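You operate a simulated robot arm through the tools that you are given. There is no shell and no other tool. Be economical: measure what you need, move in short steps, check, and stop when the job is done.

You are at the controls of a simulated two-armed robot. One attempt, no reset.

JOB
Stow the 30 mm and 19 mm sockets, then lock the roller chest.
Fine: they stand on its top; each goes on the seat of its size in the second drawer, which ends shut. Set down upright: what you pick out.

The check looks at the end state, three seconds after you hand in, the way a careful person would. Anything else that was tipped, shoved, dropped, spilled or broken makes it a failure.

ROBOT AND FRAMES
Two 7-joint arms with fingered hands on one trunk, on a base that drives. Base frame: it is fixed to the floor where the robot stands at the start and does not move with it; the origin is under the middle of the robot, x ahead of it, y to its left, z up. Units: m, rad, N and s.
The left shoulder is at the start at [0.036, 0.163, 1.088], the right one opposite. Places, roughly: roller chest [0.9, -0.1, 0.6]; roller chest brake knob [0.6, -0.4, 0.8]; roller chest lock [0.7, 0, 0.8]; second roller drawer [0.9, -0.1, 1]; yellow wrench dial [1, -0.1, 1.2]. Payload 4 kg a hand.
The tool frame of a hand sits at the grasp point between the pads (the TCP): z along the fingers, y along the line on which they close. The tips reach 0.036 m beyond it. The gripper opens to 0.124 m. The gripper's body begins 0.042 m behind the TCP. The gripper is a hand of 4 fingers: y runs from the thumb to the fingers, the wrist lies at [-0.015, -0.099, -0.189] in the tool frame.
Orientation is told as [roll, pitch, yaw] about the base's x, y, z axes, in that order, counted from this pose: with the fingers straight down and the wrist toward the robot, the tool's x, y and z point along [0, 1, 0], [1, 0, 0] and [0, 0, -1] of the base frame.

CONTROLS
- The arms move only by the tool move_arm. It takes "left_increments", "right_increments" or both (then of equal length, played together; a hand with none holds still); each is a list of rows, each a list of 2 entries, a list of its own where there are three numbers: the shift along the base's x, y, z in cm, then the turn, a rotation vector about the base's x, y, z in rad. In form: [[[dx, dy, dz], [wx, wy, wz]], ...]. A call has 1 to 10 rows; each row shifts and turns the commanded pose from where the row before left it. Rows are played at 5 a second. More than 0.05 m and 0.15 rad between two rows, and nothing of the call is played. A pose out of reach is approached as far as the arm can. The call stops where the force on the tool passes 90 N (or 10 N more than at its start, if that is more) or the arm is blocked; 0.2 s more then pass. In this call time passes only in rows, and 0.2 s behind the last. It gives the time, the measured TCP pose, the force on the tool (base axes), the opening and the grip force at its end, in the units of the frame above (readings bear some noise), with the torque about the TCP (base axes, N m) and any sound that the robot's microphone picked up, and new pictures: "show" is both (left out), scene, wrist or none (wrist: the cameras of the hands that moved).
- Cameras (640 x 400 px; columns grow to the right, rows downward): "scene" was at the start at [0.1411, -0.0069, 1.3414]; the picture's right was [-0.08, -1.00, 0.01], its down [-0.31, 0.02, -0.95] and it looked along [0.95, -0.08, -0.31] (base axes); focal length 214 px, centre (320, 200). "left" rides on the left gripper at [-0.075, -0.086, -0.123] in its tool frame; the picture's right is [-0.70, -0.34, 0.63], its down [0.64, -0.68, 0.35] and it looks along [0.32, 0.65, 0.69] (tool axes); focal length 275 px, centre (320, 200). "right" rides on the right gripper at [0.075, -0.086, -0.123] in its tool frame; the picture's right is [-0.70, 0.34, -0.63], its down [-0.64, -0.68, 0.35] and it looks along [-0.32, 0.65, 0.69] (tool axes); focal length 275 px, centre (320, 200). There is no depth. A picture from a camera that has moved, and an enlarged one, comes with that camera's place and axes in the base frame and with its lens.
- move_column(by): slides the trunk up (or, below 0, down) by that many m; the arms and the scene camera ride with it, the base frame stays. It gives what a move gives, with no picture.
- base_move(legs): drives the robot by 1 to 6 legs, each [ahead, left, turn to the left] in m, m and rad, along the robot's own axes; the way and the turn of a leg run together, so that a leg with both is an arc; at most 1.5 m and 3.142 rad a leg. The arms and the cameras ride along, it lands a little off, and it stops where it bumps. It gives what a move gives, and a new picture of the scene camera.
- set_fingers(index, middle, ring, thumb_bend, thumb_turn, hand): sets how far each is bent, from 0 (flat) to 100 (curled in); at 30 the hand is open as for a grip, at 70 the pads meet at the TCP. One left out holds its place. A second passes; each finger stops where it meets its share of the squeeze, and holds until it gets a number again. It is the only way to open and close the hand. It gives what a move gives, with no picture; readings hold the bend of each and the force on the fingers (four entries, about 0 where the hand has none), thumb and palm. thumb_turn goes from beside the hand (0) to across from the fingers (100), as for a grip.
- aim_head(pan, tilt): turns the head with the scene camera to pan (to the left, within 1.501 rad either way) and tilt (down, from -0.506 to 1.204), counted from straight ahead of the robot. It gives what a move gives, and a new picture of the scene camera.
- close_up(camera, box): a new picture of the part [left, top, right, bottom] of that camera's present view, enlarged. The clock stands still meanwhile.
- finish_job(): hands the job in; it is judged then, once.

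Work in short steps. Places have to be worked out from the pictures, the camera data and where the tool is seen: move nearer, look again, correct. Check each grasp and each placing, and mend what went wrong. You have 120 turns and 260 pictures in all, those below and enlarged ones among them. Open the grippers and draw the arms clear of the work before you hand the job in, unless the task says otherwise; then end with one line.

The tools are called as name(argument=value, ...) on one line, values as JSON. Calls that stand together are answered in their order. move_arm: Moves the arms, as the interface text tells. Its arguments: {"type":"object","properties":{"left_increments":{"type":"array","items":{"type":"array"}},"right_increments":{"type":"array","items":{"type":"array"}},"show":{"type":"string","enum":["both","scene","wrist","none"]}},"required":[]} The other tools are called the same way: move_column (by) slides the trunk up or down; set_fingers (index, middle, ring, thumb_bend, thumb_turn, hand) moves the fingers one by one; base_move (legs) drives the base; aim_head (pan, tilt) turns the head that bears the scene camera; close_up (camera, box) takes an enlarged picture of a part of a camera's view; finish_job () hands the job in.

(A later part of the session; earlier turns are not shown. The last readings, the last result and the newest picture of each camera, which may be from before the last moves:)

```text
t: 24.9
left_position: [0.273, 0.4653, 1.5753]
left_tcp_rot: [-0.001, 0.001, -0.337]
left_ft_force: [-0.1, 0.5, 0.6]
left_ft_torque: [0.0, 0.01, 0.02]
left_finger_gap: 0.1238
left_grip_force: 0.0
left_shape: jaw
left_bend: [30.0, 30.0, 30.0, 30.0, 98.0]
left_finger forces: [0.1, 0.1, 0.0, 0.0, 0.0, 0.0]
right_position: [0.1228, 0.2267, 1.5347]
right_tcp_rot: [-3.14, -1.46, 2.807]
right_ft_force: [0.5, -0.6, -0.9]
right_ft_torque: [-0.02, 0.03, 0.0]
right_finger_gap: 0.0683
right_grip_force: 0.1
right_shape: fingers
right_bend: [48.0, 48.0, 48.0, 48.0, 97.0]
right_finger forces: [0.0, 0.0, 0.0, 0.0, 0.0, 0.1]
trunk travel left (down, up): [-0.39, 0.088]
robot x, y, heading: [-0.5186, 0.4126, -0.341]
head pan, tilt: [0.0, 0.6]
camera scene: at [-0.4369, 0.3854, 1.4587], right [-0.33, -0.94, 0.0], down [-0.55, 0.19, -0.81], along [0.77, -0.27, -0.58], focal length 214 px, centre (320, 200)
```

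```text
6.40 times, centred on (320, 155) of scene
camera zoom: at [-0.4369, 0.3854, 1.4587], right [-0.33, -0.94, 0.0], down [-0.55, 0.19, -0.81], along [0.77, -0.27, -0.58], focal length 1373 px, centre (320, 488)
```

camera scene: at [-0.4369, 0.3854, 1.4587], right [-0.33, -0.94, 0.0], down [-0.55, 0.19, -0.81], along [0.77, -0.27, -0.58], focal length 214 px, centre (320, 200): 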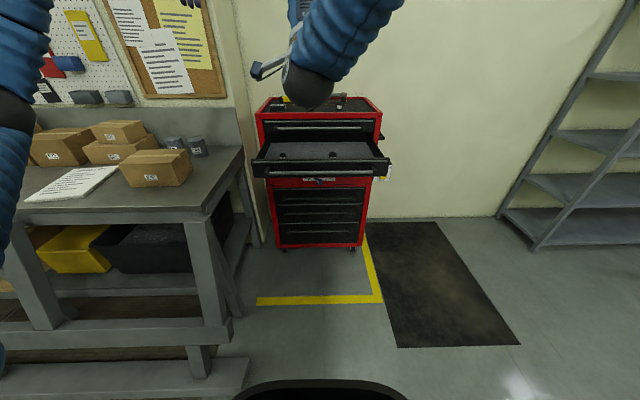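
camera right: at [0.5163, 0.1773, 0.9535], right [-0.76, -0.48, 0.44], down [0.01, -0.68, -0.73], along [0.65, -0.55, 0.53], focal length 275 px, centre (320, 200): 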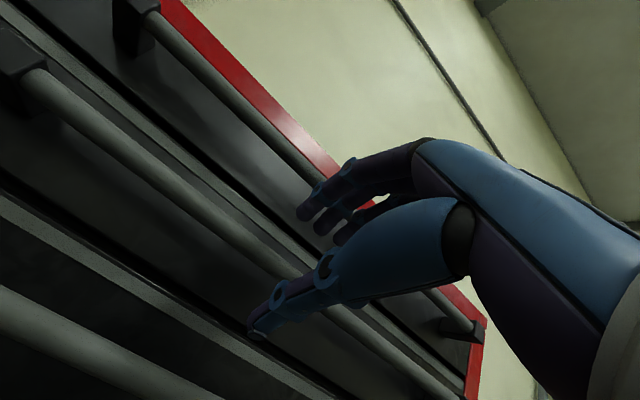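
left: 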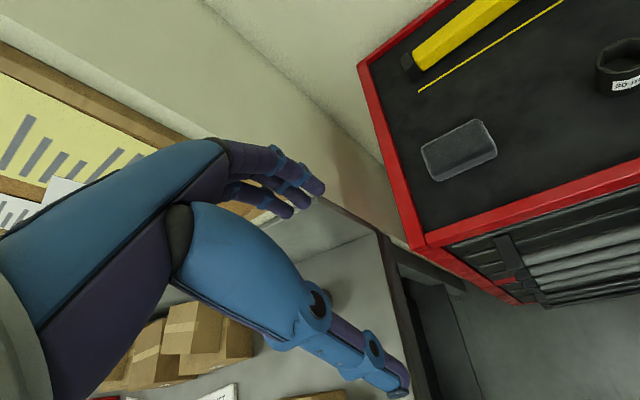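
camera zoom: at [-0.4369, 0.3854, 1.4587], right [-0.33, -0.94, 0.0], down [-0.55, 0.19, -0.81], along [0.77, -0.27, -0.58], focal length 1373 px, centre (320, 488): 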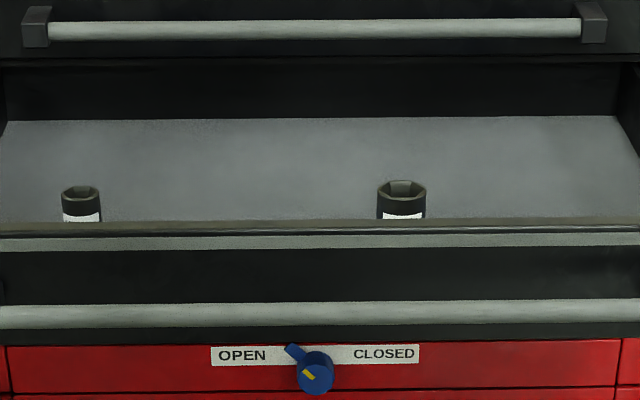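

The drawer already holds two sockets near the front, and the seats are hidden behind its front wall. I bring the right hand back to pointing down, then drive closer to look from above.

move_arm(right_increments=[[[-0.8, -2.26, -0.5], [0.0483, 0.1367, 0]], [[-0.8, -2.26, -0.5], [0.0483, 0.1367, 0]], [[-0.8, -2.26, -0.5], [0.0483, 0.1367, 0]], [[-0.8, -2.26, -0.5], [0.0483, 0.1367, 0]], [[-0.8, -2.26, -0.5], [0.0483, 0.1367, 0]], [[-0.8, -2.26, -0.5], [0.0483, 0.1367, 0]], [[-0.8, -2.26, -0.5], [0.0483, 0.1367, 0]], [[-0.8, -2.26, -0.5], [0.0483, 0.1367, 0]], [[-0.8, -2.26, -0.5], [0.0483, 0.1367, 0]], [[-0.8, -2.26, -0.5], [0.0483, 0.1367, 0]]], show="none")

set_fingers(hand="right", index=30, middle=30, ring=30, thumb_bend=30)

```text
t: 27.1
left_position: [0.2732, 0.4621, 1.5742]
left_tcp_rot: [0.0, -0.001, -0.337]
left_ft_force: [0.2, -0.2, -0.2]
left_ft_torque: [0.01, 0.02, 0.01]
left_finger_gap: 0.1239
left_grip_force: 0.1
left_shape: jaw
left_bend: [30.0, 30.0, 30.0, 30.0, 98.0]
left_finger forces: [0.0, 0.1, 0.0, 0.0, 0.0, 0.0]
right_position: [0.042, -0.0019, 1.4845]
right_tcp_rot: [0.008, -0.23, -0.34]
right_ft_force: [-0.1, -1.0, -0.4]
right_ft_torque: [0.01, -0.01, 0.02]
right_finger_gap: 0.0685
right_grip_force: 0.1
right_shape: fingers
right_bend: [48.0, 48.0, 48.0, 48.0, 97.0]
right_finger forces: [0.0, 0.0, 0.0, 0.0, 0.1, 0.1]
trunk travel left (down, up): [-0.39, 0.088]
robot x, y, heading: [-0.5144, 0.4102, -0.338]
head pan, tilt: [0.0, 0.6]
```

```text
t: 28.1
left_position: [0.2726, 0.464, 1.5757]
left_tcp_rot: [0.0, 0.001, -0.338]
left_ft_force: [0.0, 0.7, -0.5]
left_ft_torque: [0.0, -0.01, -0.04]
left_finger_gap: 0.1238
left_grip_force: 0.0
left_shape: jaw
left_bend: [30.0, 30.0, 30.0, 30.0, 98.0]
left_finger forces: [0.0, 0.0, 0.1, 0.0, 0.0, 0.1]
right_position: [0.0416, 0.0009, 1.4846]
right_tcp_rot: [0.008, -0.234, -0.339]
right_ft_force: [0.2, 0.7, 0.3]
right_ft_torque: [-0.01, 0.0, -0.03]
right_finger_gap: 0.1231
right_grip_force: 0.1
right_shape: fingers
right_bend: [30.0, 30.0, 30.0, 30.0, 97.0]
right_finger forces: [0.0, 0.0, 0.0, 0.0, 0.0, 0.0]
trunk travel left (down, up): [-0.39, 0.088]
robot x, y, heading: [-0.5165, 0.419, -0.341]
head pan, tilt: [0.0, 0.6]
```

I turn slightly to match the drawer's axis and drive forward 0.42 m.

base_move(legs=[[0.42, 0, 0], [0, 0, 0.02]])

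aim_head(pan=0, tilt=0.85)

```text
t: 31.1
left_position: [0.6687, 0.3391, 1.576]
left_tcp_rot: [0.001, -0.001, -0.318]
left_ft_force: [0.5, -0.2, 0.5]
left_ft_torque: [-0.01, -0.01, -0.02]
left_finger_gap: 0.1237
left_grip_force: 0.0
left_shape: jaw
left_bend: [30.0, 30.0, 30.0, 30.0, 98.0]
left_finger forces: [0.1, 0.0, 0.0, 0.0, 0.0, 0.1]
right_position: [0.4462, -0.1298, 1.4862]
right_tcp_rot: [0.007, -0.236, -0.324]
right_ft_force: [-0.4, 0.6, 0.0]
right_ft_torque: [0.03, 0.0, -0.02]
right_finger_gap: 0.1229
right_grip_force: 0.1
right_shape: fingers
right_bend: [30.0, 30.0, 30.0, 30.0, 97.0]
right_finger forces: [0.1, 0.1, 0.1, 0.0, 0.0, 0.1]
trunk travel left (down, up): [-0.39, 0.088]
robot x, y, heading: [-0.1234, 0.2745, -0.319]
head pan, tilt: [0.0, 0.6]
camera scene: at [-0.0397, 0.2464, 1.4587], right [-0.31, -0.95, 0.0], down [-0.55, 0.18, -0.81], along [0.77, -0.26, -0.58], focal length 214 px, centre (320, 200)
```

scene: 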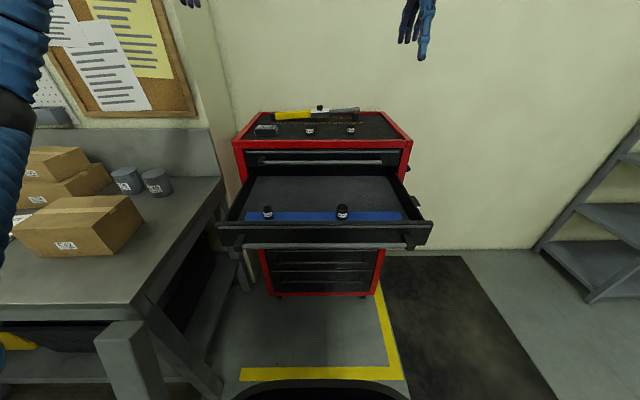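

```text
t: 31.8
left_position: [0.6694, 0.3401, 1.5747]
left_tcp_rot: [0.0, 0.0, -0.318]
left_ft_force: [0.6, 0.8, 0.3]
left_ft_torque: [-0.02, -0.01, 0.0]
left_finger_gap: 0.1239
left_grip_force: 0.1
left_shape: jaw
left_bend: [30.0, 30.0, 30.0, 30.0, 98.0]
left_finger forces: [0.1, 0.0, 0.1, 0.0, 0.1, 0.1]
right_position: [0.4477, -0.1305, 1.4848]
right_tcp_rot: [0.008, -0.234, -0.324]
right_ft_force: [0.1, 0.5, 0.1]
right_ft_torque: [-0.07, 0.02, -0.01]
right_finger_gap: 0.1231
right_grip_force: 0.1
right_shape: fingers
right_bend: [30.0, 30.0, 30.0, 30.0, 97.0]
right_finger forces: [0.0, 0.1, 0.0, 0.1, 0.0, 0.0]
trunk travel left (down, up): [-0.39, 0.088]
robot x, y, heading: [-0.1187, 0.2716, -0.322]
head pan, tilt: [0.0, 0.85]
camera scene: at [-0.0483, 0.25, 1.438], right [-0.31, -0.95, 0.0], down [-0.73, 0.24, -0.65], along [0.61, -0.2, -0.76], focal length 214 px, centre (320, 200)
```

scene: 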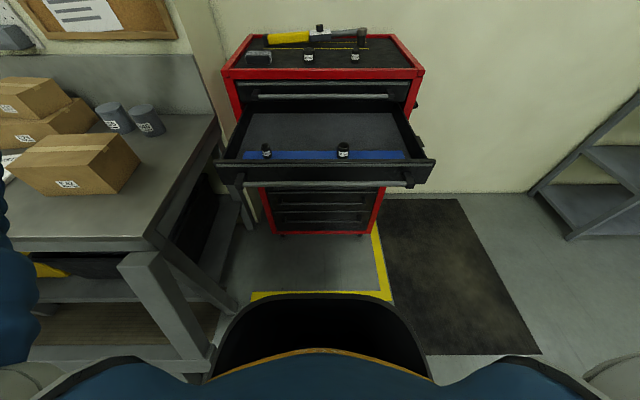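

close_up(camera="scene", box=[210, 100, 440, 200])

close_up(camera="scene", box=[235, 135, 315, 175])

close_up(camera="scene", box=[315, 135, 415, 175])

```text
2.78 times, centred on (325, 150) of scene
camera zoom: at [-0.0483, 0.25, 1.438], right [-0.31, -0.95, 0.0], down [-0.73, 0.24, -0.65], along [0.61, -0.2, -0.76], focal length 597 px, centre (306, 339)
```

zoom: 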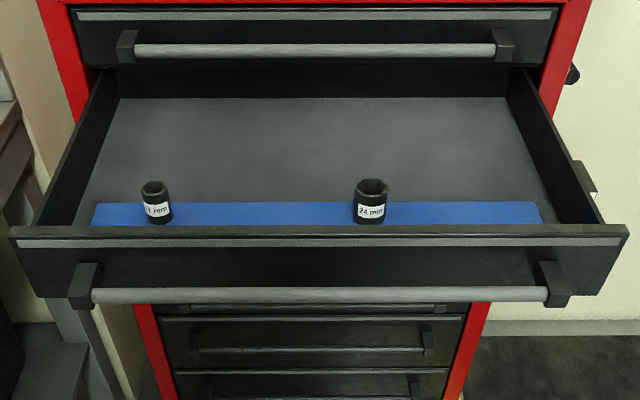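

```text
8.00 times, centred on (275, 155) of scene
camera zoom: at [-0.0483, 0.25, 1.438], right [-0.31, -0.95, 0.0], down [-0.73, 0.24, -0.65], along [0.61, -0.2, -0.76], focal length 1716 px, centre (680, 560)
```

zoom: 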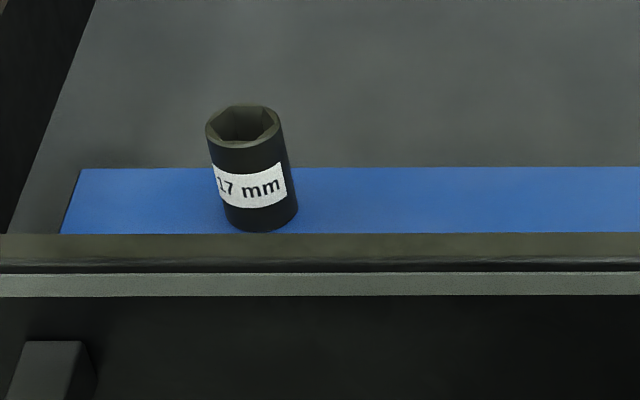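

```text
6.40 times, centred on (365, 155) of scene
camera zoom: at [-0.0483, 0.25, 1.438], right [-0.31, -0.95, 0.0], down [-0.73, 0.24, -0.65], along [0.61, -0.2, -0.76], focal length 1373 px, centre (32, 488)
```

zoom: 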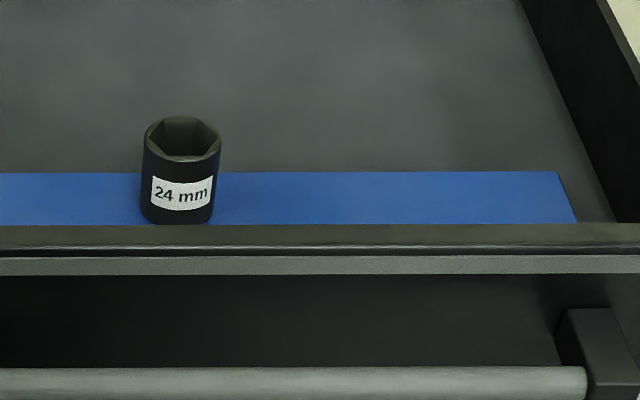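

The drawer holds 17 mm and 24 mm sockets on a blue strip, apparently with four even seats. I need the seat labels, so I bring the right wrist camera above the strip, looking down.

move_arm(right_increments=[[[0.3, 2.7, -3.2], [0.033, 0.0996, 0]], [[0.3, 2.7, -3.2], [0.033, 0.0996, 0]], [[0.3, 2.7, -3.2], [0.033, 0.0996, 0]], [[0.3, 2.7, -3.2], [0.033, 0.0996, 0]], [[0.3, 2.7, -3.2], [0.033, 0.0996, 0]], [[0.3, 2.7, -3.2], [0.033, 0.0996, 0]], [[0.3, 2.7, -3.2], [0.033, 0.0996, 0]]])

```text
t: 33.4
left_position: [0.6709, 0.3395, 1.574]
left_tcp_rot: [-0.003, 0.003, -0.319]
left_ft_force: [0.0, -0.8, -0.2]
left_ft_torque: [0.02, 0.03, -0.01]
left_finger_gap: 0.124
left_grip_force: 0.1
left_shape: jaw
left_bend: [30.0, 30.0, 30.0, 30.0, 98.0]
left_finger forces: [0.0, 0.0, 0.0, 0.0, 0.0, 0.1]
right_position: [0.4701, 0.0596, 1.2593]
right_tcp_rot: [0.004, 0.502, -0.325]
right_ft_force: [0.3, 0.0, 0.0]
right_ft_torque: [0.01, 0.01, 0.02]
right_finger_gap: 0.1231
right_grip_force: 0.0
right_shape: fingers
right_bend: [30.0, 30.0, 30.0, 30.0, 97.0]
right_finger forces: [0.0, 0.0, 0.0, 0.0, 0.0, 0.1]
trunk travel left (down, up): [-0.39, 0.088]
robot x, y, heading: [-0.1201, 0.2768, -0.32]
head pan, tilt: [0.0, 0.85]
camera scene: at [-0.0468, 0.2503, 1.4378], right [-0.31, -0.95, 0.0], down [-0.73, 0.24, -0.64], along [0.61, -0.2, -0.77], focal length 214 px, centre (320, 200)
camera right: at [0.4795, 0.1359, 1.4079], right [0.35, -0.85, 0.39], down [-0.93, -0.37, 0.02], along [0.12, -0.37, -0.92], focal length 275 px, centre (320, 200)
```

scene: 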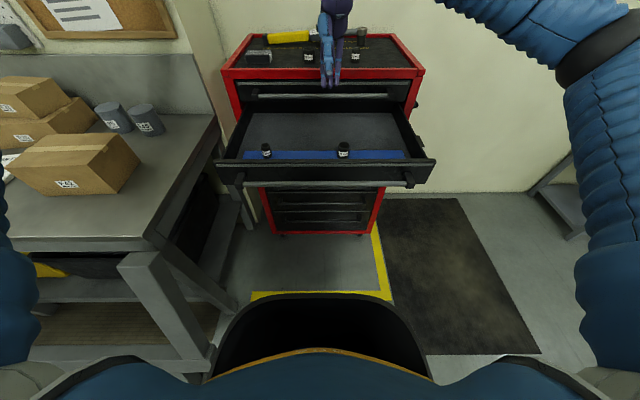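
right: 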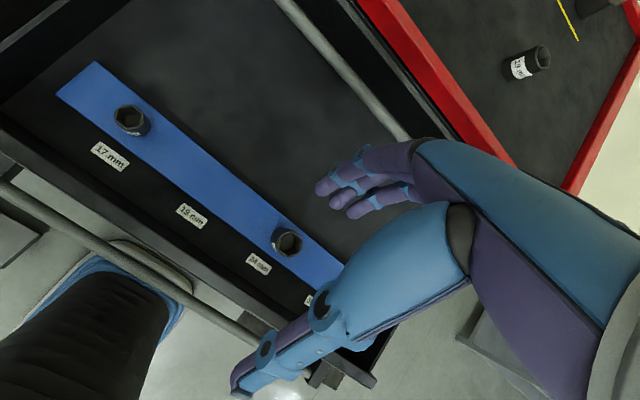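

close_up(camera="right", box=[50, 60, 350, 310])

close_up(camera="right", box=[160, 190, 330, 310])

```text
1.60 times, centred on (200, 185) of right
camera zoom: at [0.4795, 0.1359, 1.4079], right [0.35, -0.85, 0.39], down [-0.93, -0.37, 0.02], along [0.12, -0.37, -0.92], focal length 440 px, centre (512, 224)
```

zoom: 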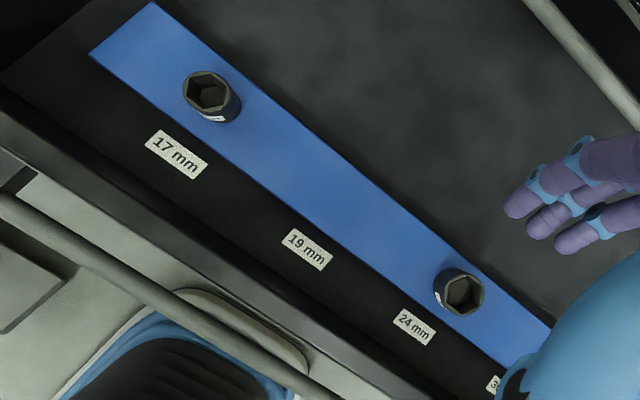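

```text
3.33 times, centred on (245, 250) of right
camera zoom: at [0.4795, 0.1359, 1.4079], right [0.35, -0.85, 0.39], down [-0.93, -0.37, 0.02], along [0.12, -0.37, -0.92], focal length 918 px, centre (570, 33)
```

zoom: 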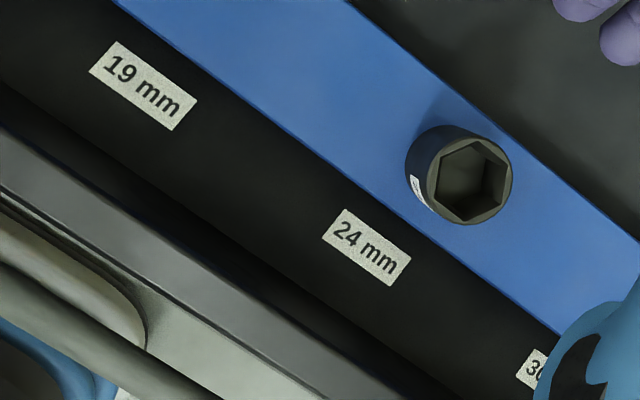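

The seats are 17, 19, 24, 30 from left to right. The strip is at z ≈ 0.997, with the 19 seat near (0.49, 0.12) and the 30 seat near (0.416, -0.113). I drive 0.08 m forward so that everything is within reach, and zoom on the 19 mm socket.

base_move(legs=[[0.08, 0, 0]])

close_up(camera="scene", box=[220, 20, 440, 120])

```text
t: 34.5
left_position: [0.7478, 0.3136, 1.5738]
left_tcp_rot: [-0.003, 0.003, -0.319]
left_ft_force: [0.6, -0.1, -0.6]
left_ft_torque: [0.01, 0.07, -0.05]
left_finger_gap: 0.1234
left_grip_force: 0.1
left_shape: jaw
left_bend: [30.0, 30.0, 30.0, 30.0, 98.0]
left_finger forces: [0.0, 0.0, 0.0, 0.1, 0.0, 0.1]
right_position: [0.5466, 0.0338, 1.26]
right_tcp_rot: [0.003, 0.503, -0.324]
right_ft_force: [0.3, 0.5, 0.2]
right_ft_torque: [0.01, 0.03, 0.0]
right_finger_gap: 0.1231
right_grip_force: 0.1
right_shape: fingers
right_bend: [30.0, 30.0, 30.0, 30.0, 97.0]
right_finger forces: [0.0, 0.1, 0.1, 0.1, 0.0, 0.0]
trunk travel left (down, up): [-0.39, 0.088]
robot x, y, heading: [-0.0416, 0.2488, -0.32]
head pan, tilt: [0.0, 0.85]
camera scene: at [0.0296, 0.2244, 1.4378], right [-0.31, -0.95, 0.0], down [-0.73, 0.24, -0.64], along [0.61, -0.2, -0.77], focal length 214 px, centre (320, 200)
```

scene: 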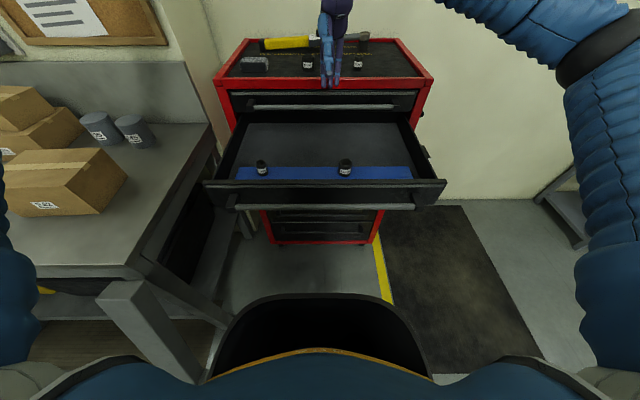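

```text
2.91 times, centred on (330, 70) of scene
camera zoom: at [0.0296, 0.2244, 1.4378], right [-0.31, -0.95, 0.0], down [-0.73, 0.24, -0.64], along [0.61, -0.2, -0.77], focal length 624 px, centre (291, 578)
```

zoom: 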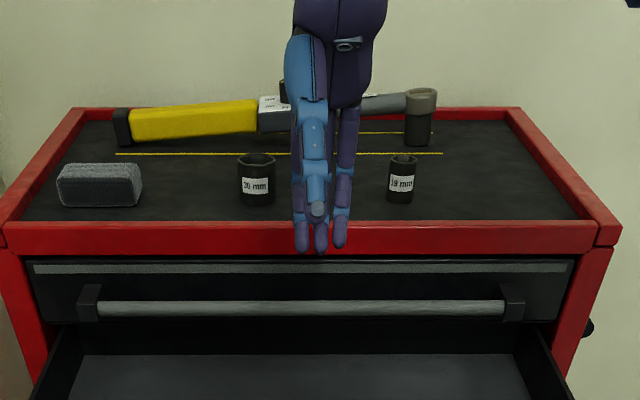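

I estimate the 19 mm socket at about (0.803, -0.172) and the 30 mm at (0.846, 0.0), with the surface at z ≈ 1.143. I bring the right hand over near the 19 mm socket, pointing straight down.

move_arm(right_increments=[[[2.7, -2.9, 1.0], [-0.0226, -0.0683, 0]], [[2.7, -2.9, 1.0], [-0.0226, -0.0683, 0]], [[2.7, -2.9, 1.0], [-0.0226, -0.0683, 0]], [[2.7, -2.9, 1.0], [-0.0226, -0.0683, 0]], [[2.7, -2.9, 1.0], [-0.0226, -0.0683, 0]], [[2.7, -2.9, 1.0], [-0.0226, -0.0683, 0]], [[2.7, -2.9, 1.0], [-0.0226, -0.0683, 0]]])

```text
t: 36.1
left_position: [0.7446, 0.3136, 1.5745]
left_tcp_rot: [0.001, -0.001, -0.318]
left_ft_force: [-0.3, -0.3, -0.8]
left_ft_torque: [0.0, 0.02, 0.01]
left_finger_gap: 0.1238
left_grip_force: 0.1
left_shape: jaw
left_bend: [30.0, 30.0, 30.0, 30.0, 98.0]
left_finger forces: [0.1, 0.1, 0.0, 0.0, 0.1, 0.0]
right_position: [0.7339, -0.169, 1.3306]
right_tcp_rot: [0.009, -0.002, -0.323]
right_ft_force: [0.0, -0.1, -0.5]
right_ft_torque: [0.01, 0.05, -0.01]
right_finger_gap: 0.1227
right_grip_force: 0.0
right_shape: fingers
right_bend: [30.0, 30.0, 30.0, 30.0, 97.0]
right_finger forces: [0.0, 0.0, 0.0, 0.0, 0.1, 0.0]
trunk travel left (down, up): [-0.39, 0.088]
robot x, y, heading: [-0.0455, 0.2459, -0.318]
head pan, tilt: [0.0, 0.85]
camera scene: at [0.0276, 0.2244, 1.4379], right [-0.31, -0.95, 0.0], down [-0.73, 0.24, -0.64], along [0.61, -0.2, -0.76], focal length 214 px, centre (320, 200)
camera right: at [0.6773, -0.0716, 1.4526], right [0.1, -0.77, 0.63], down [-0.85, -0.39, -0.35], along [0.52, -0.5, -0.69], focal length 275 px, centre (320, 200)
```

scene: 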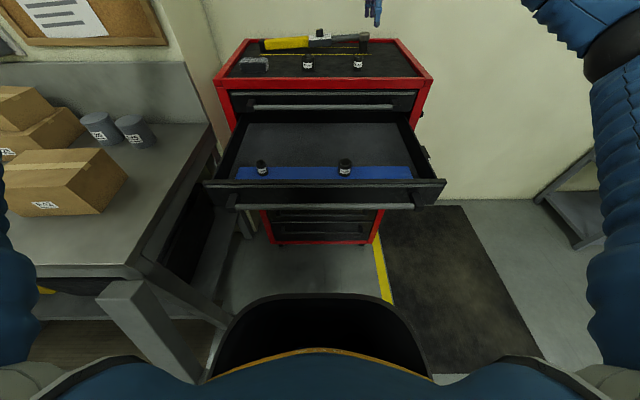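
right: 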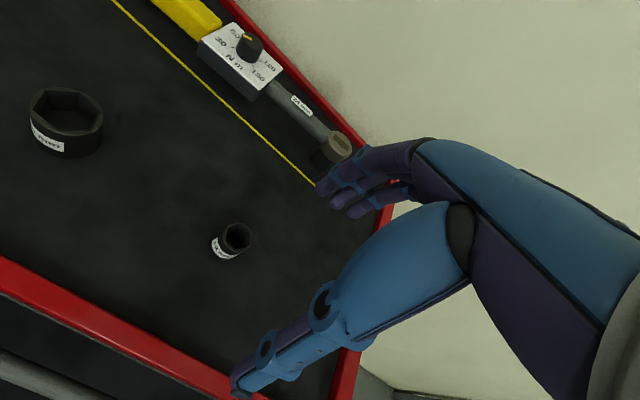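

Combining both views, the 19 mm socket is at about (0.787, -0.168) with the surface at z ≈ 1.148. I move over it and partly down.

move_arm(right_increments=[[[2.7, 0, -2.0], [0, 0, 0]], [[2.6, 0.1, -3.0], [0, 0, 0]], [[0, 0, -3.5], [0, 0, 0]]])

close_up(camera="scene", box=[300, 10, 420, 90])

close_up(camera="right", box=[160, 140, 400, 400])

```text
t: 36.9
left_position: [0.7461, 0.3145, 1.5764]
left_tcp_rot: [0.001, 0.002, -0.32]
left_ft_force: [1.4, -0.4, -0.2]
left_ft_torque: [0.05, -0.02, -0.04]
left_finger_gap: 0.124
left_grip_force: 0.0
left_shape: jaw
left_bend: [30.0, 30.0, 30.0, 30.0, 98.0]
left_finger forces: [0.1, 0.1, 0.0, 0.1, 0.1, 0.0]
right_position: [0.7875, -0.1696, 1.2457]
right_tcp_rot: [0.008, -0.002, -0.321]
right_ft_force: [-0.6, -0.7, 0.2]
right_ft_torque: [0.03, 0.03, 0.04]
right_finger_gap: 0.1233
right_grip_force: 0.2
right_shape: fingers
right_bend: [30.0, 30.0, 30.0, 30.0, 97.0]
right_finger forces: [0.0, 0.0, 0.0, 0.0, 0.0, 0.0]
trunk travel left (down, up): [-0.39, 0.088]
robot x, y, heading: [-0.0476, 0.2473, -0.318]
head pan, tilt: [0.0, 0.85]
camera scene: at [0.0265, 0.224, 1.4379], right [-0.31, -0.95, 0.0], down [-0.73, 0.24, -0.64], along [0.61, -0.2, -0.76], focal length 214 px, centre (320, 200)
camera right: at [0.7288, -0.0706, 1.3672], right [0.1, -0.77, 0.63], down [-0.85, -0.39, -0.35], along [0.52, -0.5, -0.69], focal length 275 px, centre (320, 200)
```

scene: 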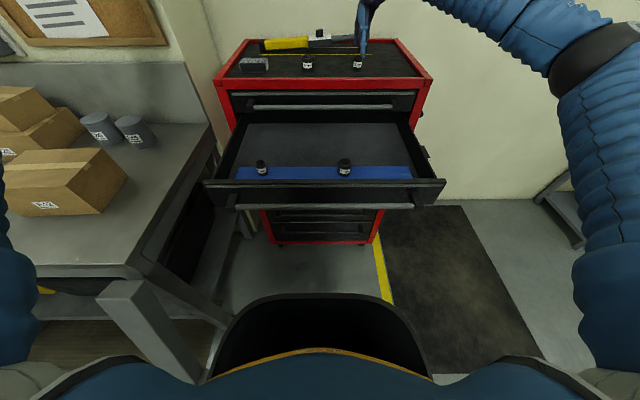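
right: 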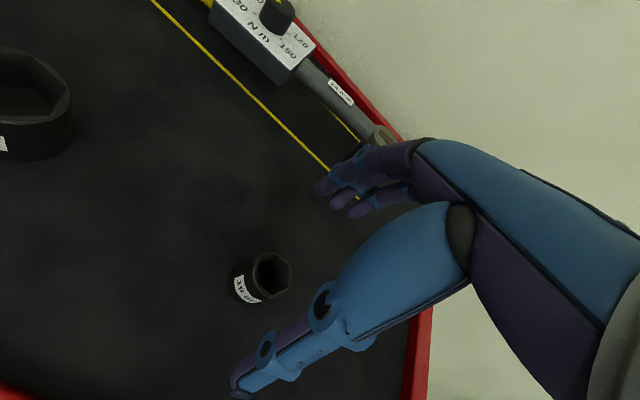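

```text
5.00 times, centred on (360, 50) of scene
camera zoom: at [0.0265, 0.224, 1.4379], right [-0.31, -0.95, 0.0], down [-0.73, 0.24, -0.64], along [0.61, -0.2, -0.76], focal length 1072 px, centre (120, 950)
```

zoom: 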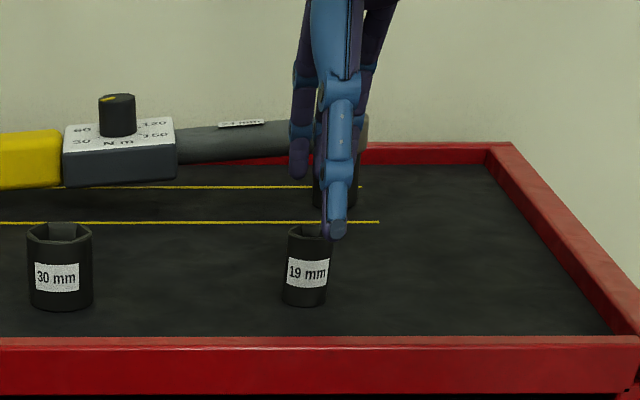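

```text
1.54 times, centred on (280, 270) of right
camera zoom: at [0.7288, -0.0706, 1.3672], right [0.1, -0.77, 0.63], down [-0.85, -0.39, -0.35], along [0.52, -0.5, -0.69], focal length 424 px, centre (382, 92)
```

zoom: 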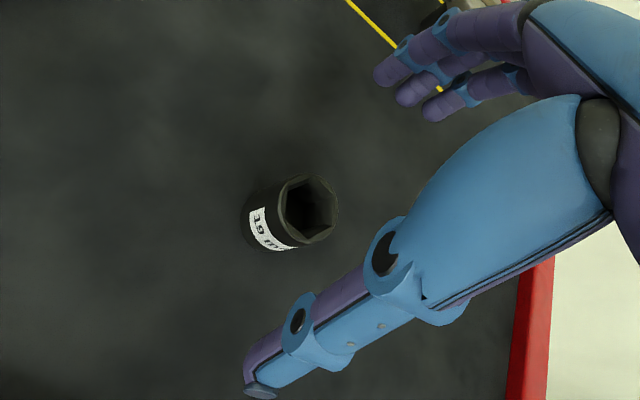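

The wrist view puts the 19 mm socket at (0.7815, -0.167). I shift slightly and descend to z ≈ 1.193.

move_arm(right_increments=[[[-0.5, 0.2, -2.5], [0, 0, 0]], [[0, 0, -1.8], [0, 0, 0]], [[0, 0, -1.0], [0, 0, 0]]])

close_up(camera="scene", box=[300, 10, 420, 90])

```text
t: 37.7
left_position: [0.7441, 0.3149, 1.576]
left_tcp_rot: [-0.002, -0.001, -0.319]
left_ft_force: [-0.1, -0.4, 0.5]
left_ft_torque: [-0.02, 0.02, 0.0]
left_finger_gap: 0.1239
left_grip_force: 0.2
left_shape: jaw
left_bend: [30.0, 30.0, 30.0, 30.0, 98.0]
left_finger forces: [0.0, 0.1, 0.0, 0.1, 0.0, 0.0]
right_position: [0.7804, -0.1646, 1.1941]
right_tcp_rot: [0.008, -0.004, -0.323]
right_ft_force: [-0.6, -0.4, 5.7]
right_ft_torque: [-0.18, -0.34, -0.02]
right_finger_gap: 0.1234
right_grip_force: 2.4
right_shape: fingers
right_bend: [30.0, 30.0, 30.0, 30.0, 97.0]
right_finger forces: [0.0, 5.9, 0.1, 0.0, 0.0, 0.0]
trunk travel left (down, up): [-0.39, 0.088]
robot x, y, heading: [-0.0422, 0.2474, -0.318]
head pan, tilt: [0.0, 0.85]
camera scene: at [0.0262, 0.2255, 1.4382], right [-0.31, -0.95, 0.0], down [-0.73, 0.24, -0.65], along [0.61, -0.2, -0.76], focal length 214 px, centre (320, 200)
camera right: at [0.7232, -0.0669, 1.3158], right [0.1, -0.77, 0.63], down [-0.85, -0.39, -0.35], along [0.52, -0.5, -0.69], focal length 275 px, centre (320, 200)
```

scene: 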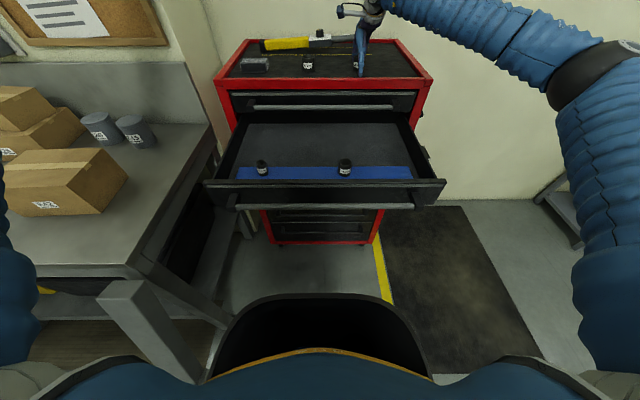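
right: 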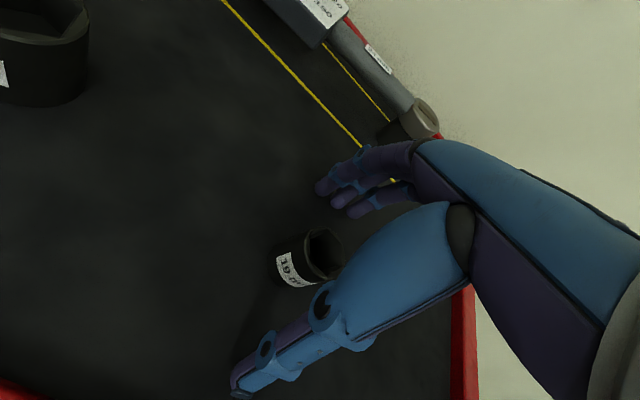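

```text
5.00 times, centred on (360, 50) of scene
camera zoom: at [0.0262, 0.2255, 1.4382], right [-0.31, -0.95, 0.0], down [-0.73, 0.24, -0.65], along [0.61, -0.2, -0.76], focal length 1072 px, centre (120, 950)
```

zoom: 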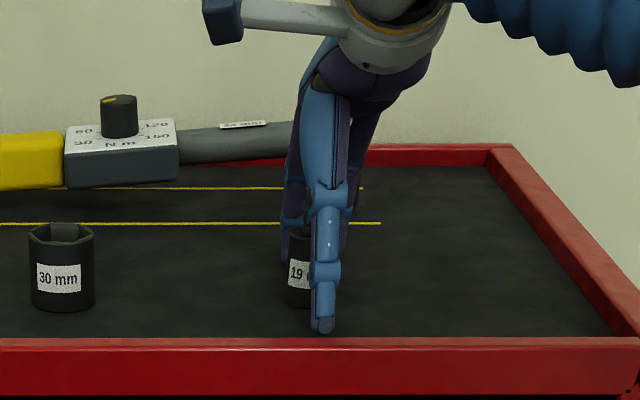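

The middle fingertip touches the surface lightly. I lift 4 mm, then close partway.

move_arm(right_increments=[[[0.0, 0.0, 0.4], [0, 0, 0]]], show="none")

set_fingers(hand="right", index=54, middle=54, ring=54, thumb_bend=54)

close_up(camera="scene", box=[300, 10, 420, 90])

close_up(camera="right", box=[160, 100, 480, 400])

```text
t: 38.1
left_position: [0.7461, 0.3137, 1.5742]
left_tcp_rot: [-0.002, 0.0, -0.319]
left_ft_force: [0.3, -0.6, 0.5]
left_ft_torque: [0.0, 0.03, -0.01]
left_finger_gap: 0.1239
left_grip_force: 0.0
left_shape: jaw
left_bend: [30.0, 30.0, 30.0, 30.0, 98.0]
left_finger forces: [0.1, 0.0, 0.0, 0.0, 0.0, 0.0]
right_position: [0.7801, -0.1654, 1.1944]
right_tcp_rot: [0.007, 0.0, -0.323]
right_ft_force: [0.3, 0.4, -0.2]
right_ft_torque: [0.0, -0.02, 0.0]
right_finger_gap: 0.1232
right_grip_force: 0.0
right_shape: fingers
right_bend: [30.0, 30.0, 30.0, 30.0, 97.0]
right_finger forces: [0.0, 0.0, 0.0, 0.0, 0.0, 0.0]
trunk travel left (down, up): [-0.39, 0.088]
robot x, y, heading: [-0.0457, 0.2485, -0.319]
head pan, tilt: [0.0, 0.85]
```

```text
t: 39.1
left_position: [0.7437, 0.3153, 1.5752]
left_tcp_rot: [-0.003, 0.0, -0.321]
left_ft_force: [1.2, -0.1, 0.2]
left_ft_torque: [-0.03, 0.02, -0.03]
left_finger_gap: 0.1237
left_grip_force: 0.0
left_shape: jaw
left_bend: [30.0, 30.0, 30.0, 30.0, 98.0]
left_finger forces: [0.1, 0.0, 0.1, 0.0, 0.0, 0.0]
right_position: [0.781, -0.1661, 1.1983]
right_tcp_rot: [0.006, -0.007, -0.323]
right_ft_force: [8.5, -4.8, 27.3]
right_ft_torque: [-0.58, -1.52, 0.02]
right_finger_gap: 0.0524
right_grip_force: 13.3
right_shape: fingers
right_bend: [52.0, 42.0, 54.0, 54.0, 97.0]
right_finger forces: [10.4, 16.3, 0.0, 0.0, 0.3, 0.0]
trunk travel left (down, up): [-0.39, 0.088]
robot x, y, heading: [-0.0479, 0.2475, -0.323]
head pan, tilt: [0.0, 0.85]
```

```text
5.00 times, centred on (360, 50) of scene
camera zoom: at [0.0258, 0.2256, 1.4382], right [-0.31, -0.95, 0.0], down [-0.73, 0.24, -0.65], along [0.61, -0.2, -0.76], focal length 1072 px, centre (120, 950)
```

zoom: 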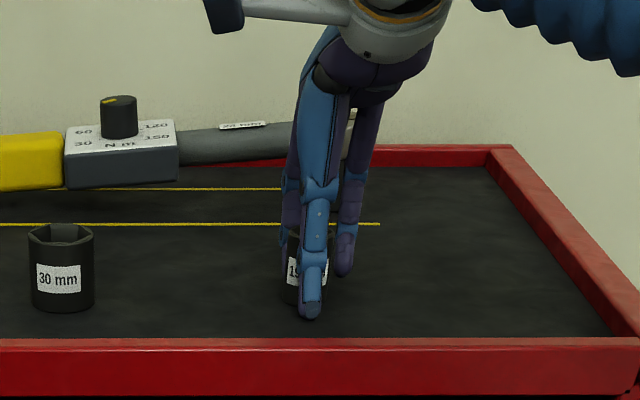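

```text
1.33 times, centred on (320, 250) of right
camera zoom: at [0.7227, -0.067, 1.3209], right [0.09, -0.77, 0.63], down [-0.85, -0.39, -0.35], along [0.52, -0.5, -0.69], focal length 367 px, centre (320, 133)
```

zoom: 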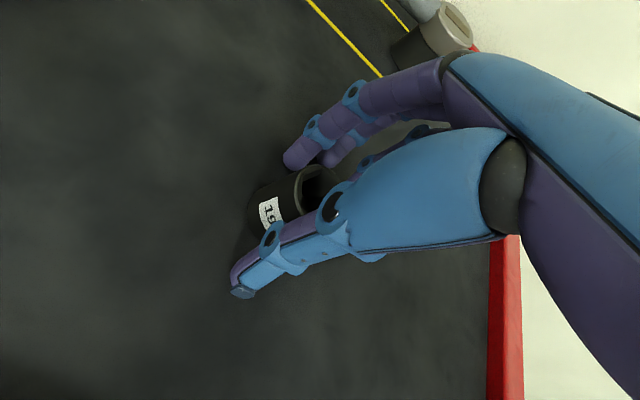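

The curling fingertips press on the surface (16 N). I raise 1 cm so that they can finish their arc freely.

move_arm(right_increments=[[[0.0, 0.0, 0.5], [0, 0, 0]], [[0.0, 0.0, 0.4], [0, 0, 0]]], show="none")

set_fingers(hand="right", index=58, middle=58, ring=58, thumb_bend=58)

close_up(camera="scene", box=[300, 10, 420, 90])

close_up(camera="right", box=[160, 100, 480, 400])

```text
t: 39.7
left_position: [0.7459, 0.3148, 1.5749]
left_tcp_rot: [0.001, -0.001, -0.318]
left_ft_force: [-0.2, -1.1, 0.2]
left_ft_torque: [-0.03, 0.0, 0.05]
left_finger_gap: 0.1238
left_grip_force: 0.1
left_shape: jaw
left_bend: [30.0, 30.0, 30.0, 30.0, 98.0]
left_finger forces: [0.0, 0.0, 0.1, 0.1, 0.1, 0.0]
right_position: [0.7804, -0.1645, 1.2017]
right_tcp_rot: [0.005, 0.002, -0.323]
right_ft_force: [0.1, 0.4, -1.2]
right_ft_torque: [0.02, -0.02, 0.0]
right_finger_gap: 0.0499
right_grip_force: 0.0
right_shape: fingers
right_bend: [54.0, 49.0, 54.0, 54.0, 97.0]
right_finger forces: [0.1, 0.0, 0.0, 0.0, 0.0, 0.1]
trunk travel left (down, up): [-0.39, 0.088]
robot x, y, heading: [-0.0469, 0.2482, -0.321]
head pan, tilt: [0.0, 0.85]
```

```text
t: 40.7
left_position: [0.7444, 0.3142, 1.5749]
left_tcp_rot: [0.0, 0.002, -0.32]
left_ft_force: [0.5, -0.6, -1.0]
left_ft_torque: [-0.01, -0.01, -0.01]
left_finger_gap: 0.1238
left_grip_force: 0.0
left_shape: jaw
left_bend: [30.0, 30.0, 30.0, 30.0, 98.0]
left_finger forces: [0.1, 0.0, 0.1, 0.0, 0.0, 0.0]
right_position: [0.7808, -0.1655, 1.2049]
right_tcp_rot: [0.008, -0.002, -0.323]
right_ft_force: [-1.1, 0.5, 0.1]
right_ft_torque: [-0.01, 0.01, 0.03]
right_finger_gap: 0.0408
right_grip_force: 0.5
right_shape: fingers
right_bend: [57.0, 57.0, 57.0, 57.0, 97.0]
right_finger forces: [0.0, 0.0, 0.0, 0.1, 0.3, 0.0]
trunk travel left (down, up): [-0.39, 0.088]
robot x, y, heading: [-0.0426, 0.2457, -0.318]
head pan, tilt: [0.0, 0.85]
```

```text
5.00 times, centred on (360, 50) of scene
camera zoom: at [0.0271, 0.225, 1.438], right [-0.31, -0.95, 0.0], down [-0.73, 0.24, -0.64], along [0.61, -0.2, -0.76], focal length 1072 px, centre (120, 950)
```

zoom: 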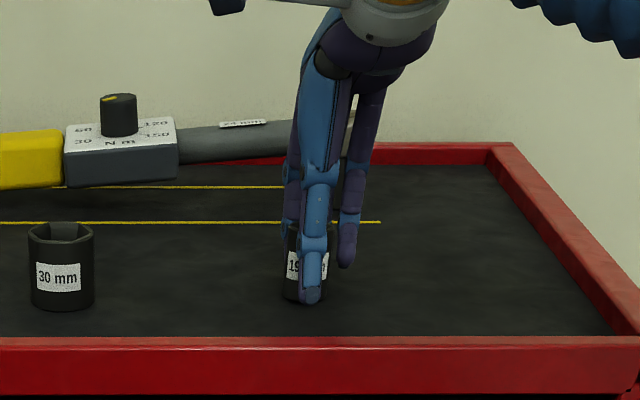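

```text
1.33 times, centred on (320, 250) of right
camera zoom: at [0.7239, -0.0673, 1.3272], right [0.1, -0.77, 0.63], down [-0.85, -0.39, -0.35], along [0.52, -0.5, -0.69], focal length 367 px, centre (320, 133)
```

zoom: 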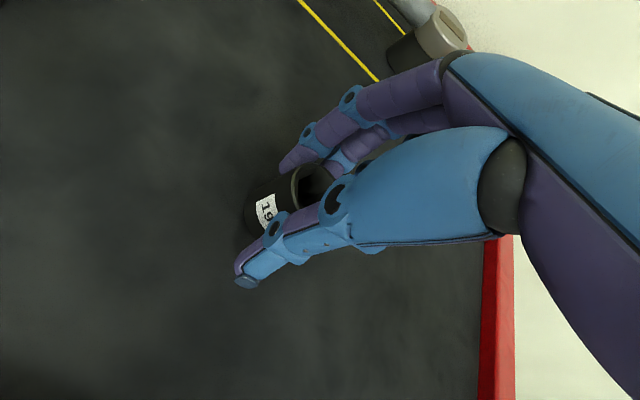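

The socket sits between thumb and fingers, upright. I close to grip it.

set_fingers(hand="right", index=72, middle=72, ring=72, thumb_bend=72)

close_up(camera="scene", box=[300, 10, 420, 90])

close_up(camera="right", box=[160, 100, 480, 400])

```text
t: 41.7
left_position: [0.7442, 0.3137, 1.5745]
left_tcp_rot: [-0.001, 0.002, -0.32]
left_ft_force: [1.0, 0.7, 0.8]
left_ft_torque: [-0.01, 0.02, -0.03]
left_finger_gap: 0.1237
left_grip_force: 0.1
left_shape: jaw
left_bend: [30.0, 30.0, 30.0, 30.0, 98.0]
left_finger forces: [0.1, 0.1, 0.0, 0.0, 0.0, 0.0]
right_position: [0.7812, -0.1653, 1.2066]
right_tcp_rot: [0.008, -0.004, -0.324]
right_ft_force: [1.6, -2.0, 9.9]
right_ft_torque: [-0.06, -0.24, 0.0]
right_finger_gap: 0.0277
right_grip_force: 18.9
right_shape: fingers
right_bend: [60.0, 63.0, 72.0, 67.0, 96.0]
right_finger forces: [9.8, 7.7, 0.0, 0.0, 20.8, 0.0]
trunk travel left (down, up): [-0.39, 0.088]
robot x, y, heading: [-0.0475, 0.2486, -0.318]
head pan, tilt: [0.0, 0.85]
```

```text
5.00 times, centred on (360, 50) of scene
camera zoom: at [0.0264, 0.2252, 1.4381], right [-0.31, -0.95, 0.0], down [-0.73, 0.24, -0.65], along [0.61, -0.2, -0.76], focal length 1072 px, centre (120, 950)
```

zoom: 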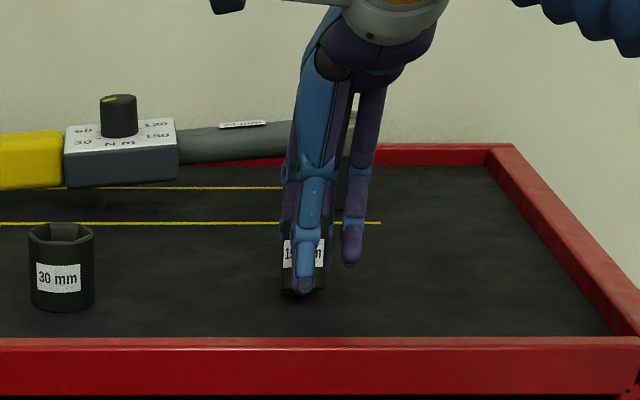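

```text
1.33 times, centred on (320, 250) of right
camera zoom: at [0.7233, -0.0672, 1.3283], right [0.1, -0.77, 0.63], down [-0.85, -0.39, -0.35], along [0.52, -0.5, -0.69], focal length 367 px, centre (320, 133)
```

zoom: 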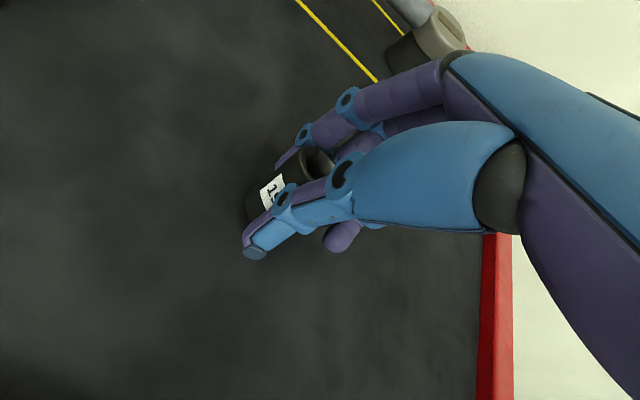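

Gripped with a gap of 28 mm. I lift 5 cm and check.

move_arm(right_increments=[[[0, 0, 2.0], [0, 0, 0]], [[0, 0, 3.0], [0, 0, 0]]])

close_up(camera="scene", box=[300, 10, 420, 90])

close_up(camera="right", box=[200, 150, 400, 350])

```text
t: 42.3
left_position: [0.7454, 0.3128, 1.5749]
left_tcp_rot: [-0.001, -0.001, -0.318]
left_ft_force: [-0.3, 0.6, 0.2]
left_ft_torque: [-0.02, 0.0, 0.0]
left_finger_gap: 0.1237
left_grip_force: 0.0
left_shape: jaw
left_bend: [30.0, 30.0, 30.0, 30.0, 98.0]
left_finger forces: [0.1, 0.0, 0.1, 0.0, 0.1, 0.0]
right_position: [0.78, -0.1655, 1.2572]
right_tcp_rot: [0.006, -0.002, -0.323]
right_ft_force: [-0.2, 0.0, -0.6]
right_ft_torque: [0.01, 0.0, 0.03]
right_finger_gap: 0.0278
right_grip_force: 17.3
right_shape: fingers
right_bend: [60.0, 63.0, 72.0, 67.0, 96.0]
right_finger forces: [10.3, 7.0, 0.0, 0.1, 18.2, 0.0]
trunk travel left (down, up): [-0.39, 0.088]
robot x, y, heading: [-0.0447, 0.2471, -0.323]
head pan, tilt: [0.0, 0.85]
camera scene: at [0.0262, 0.2257, 1.4381], right [-0.31, -0.95, 0.0], down [-0.73, 0.24, -0.65], along [0.61, -0.2, -0.76], focal length 214 px, centre (320, 200)
camera right: at [0.723, -0.0671, 1.3783], right [0.1, -0.77, 0.63], down [-0.85, -0.39, -0.35], along [0.52, -0.5, -0.69], focal length 275 px, centre (320, 200)
```

scene: 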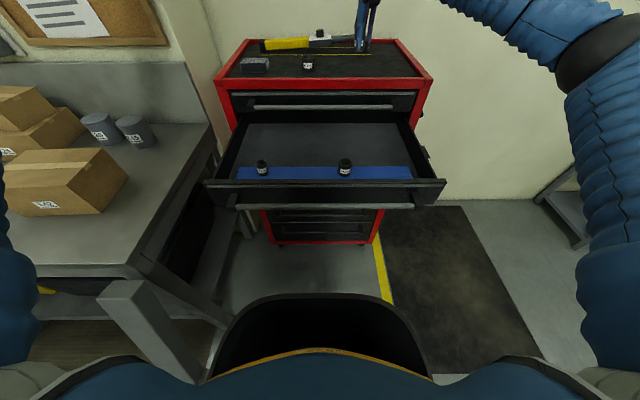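
right: 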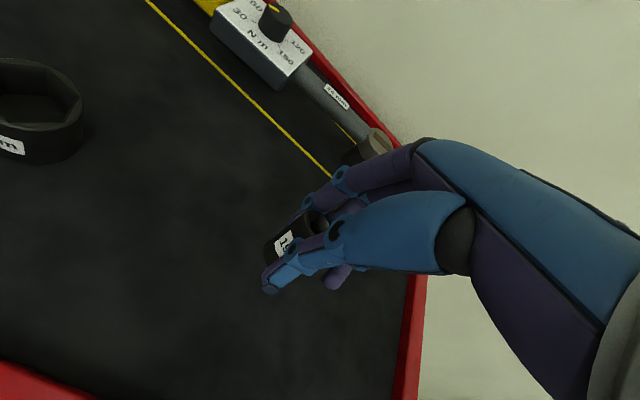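

```text
5.00 times, centred on (360, 50) of scene
camera zoom: at [0.0262, 0.2257, 1.4381], right [-0.31, -0.95, 0.0], down [-0.73, 0.24, -0.65], along [0.61, -0.2, -0.76], focal length 1072 px, centre (120, 950)
```

zoom: 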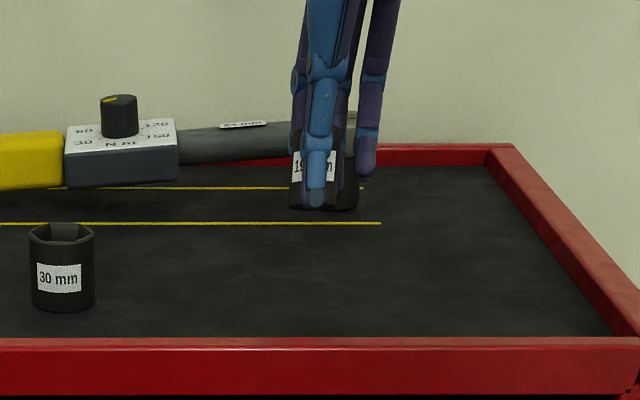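

```text
2.00 times, centred on (300, 250) of right
camera zoom: at [0.723, -0.0671, 1.3783], right [0.1, -0.77, 0.63], down [-0.85, -0.39, -0.35], along [0.52, -0.5, -0.69], focal length 551 px, centre (360, 100)
```

zoom: 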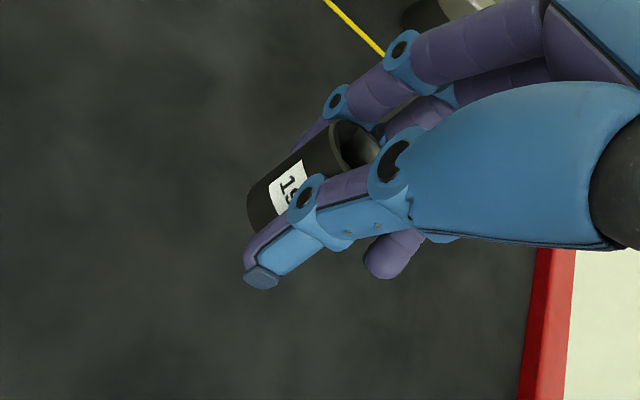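

The socket is held, off-centre in the hand by about +1 cm forward and some mm left. I raise, then carry it back over the drawer toward the 19 seat.

move_arm(right_increments=[[[0, 0, 3.5], [0, 0, 0]], [[-3.35, 3.13, 0], [0, 0, 0]], [[-3.35, 3.13, 0], [0, 0, 0]], [[-3.35, 3.13, 0], [0, 0, 0]], [[-3.35, 3.13, 0], [0, 0, 0]], [[-3.35, 3.13, 0], [0, 0, 0]], [[-3.35, 3.13, 0], [0, 0, 0]], [[-3.35, 3.13, 0], [0, 0, 0]], [[-3.35, 3.13, 0], [0, 0, 0]], [[-3.3, 3.1, 0], [0, 0, 0]]])

```text
t: 44.5
left_position: [0.745, 0.3154, 1.5738]
left_tcp_rot: [-0.001, 0.0, -0.319]
left_ft_force: [-0.5, -0.4, -0.5]
left_ft_torque: [-0.03, 0.03, 0.0]
left_finger_gap: 0.1236
left_grip_force: 0.1
left_shape: jaw
left_bend: [30.0, 30.0, 30.0, 30.0, 98.0]
left_finger forces: [0.0, 0.0, 0.1, 0.0, 0.0, 0.0]
right_position: [0.4789, 0.1175, 1.2912]
right_tcp_rot: [0.004, -0.001, -0.321]
right_ft_force: [-0.2, 0.3, -0.7]
right_ft_torque: [-0.03, 0.02, 0.01]
right_finger_gap: 0.0276
right_grip_force: 17.1
right_shape: fingers
right_bend: [60.0, 63.0, 72.0, 67.0, 96.0]
right_finger forces: [10.3, 6.8, 0.1, 0.2, 17.5, 0.1]
trunk travel left (down, up): [-0.39, 0.088]
robot x, y, heading: [-0.0459, 0.25, -0.323]
head pan, tilt: [0.0, 0.85]
camera scene: at [0.0268, 0.2261, 1.438], right [-0.31, -0.95, 0.0], down [-0.73, 0.24, -0.65], along [0.61, -0.2, -0.76], focal length 214 px, centre (320, 200)
camera right: at [0.4224, 0.2159, 1.4131], right [0.1, -0.77, 0.63], down [-0.85, -0.39, -0.35], along [0.52, -0.5, -0.69], focal length 275 px, centre (320, 200)
```

scene: 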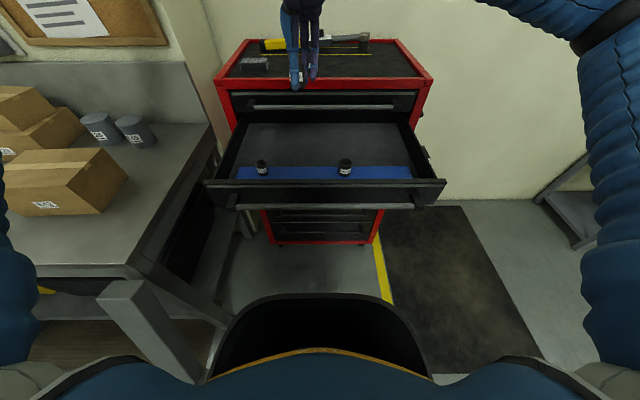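
right: 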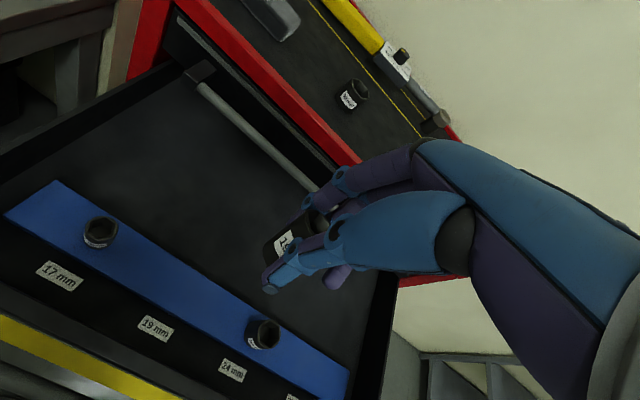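

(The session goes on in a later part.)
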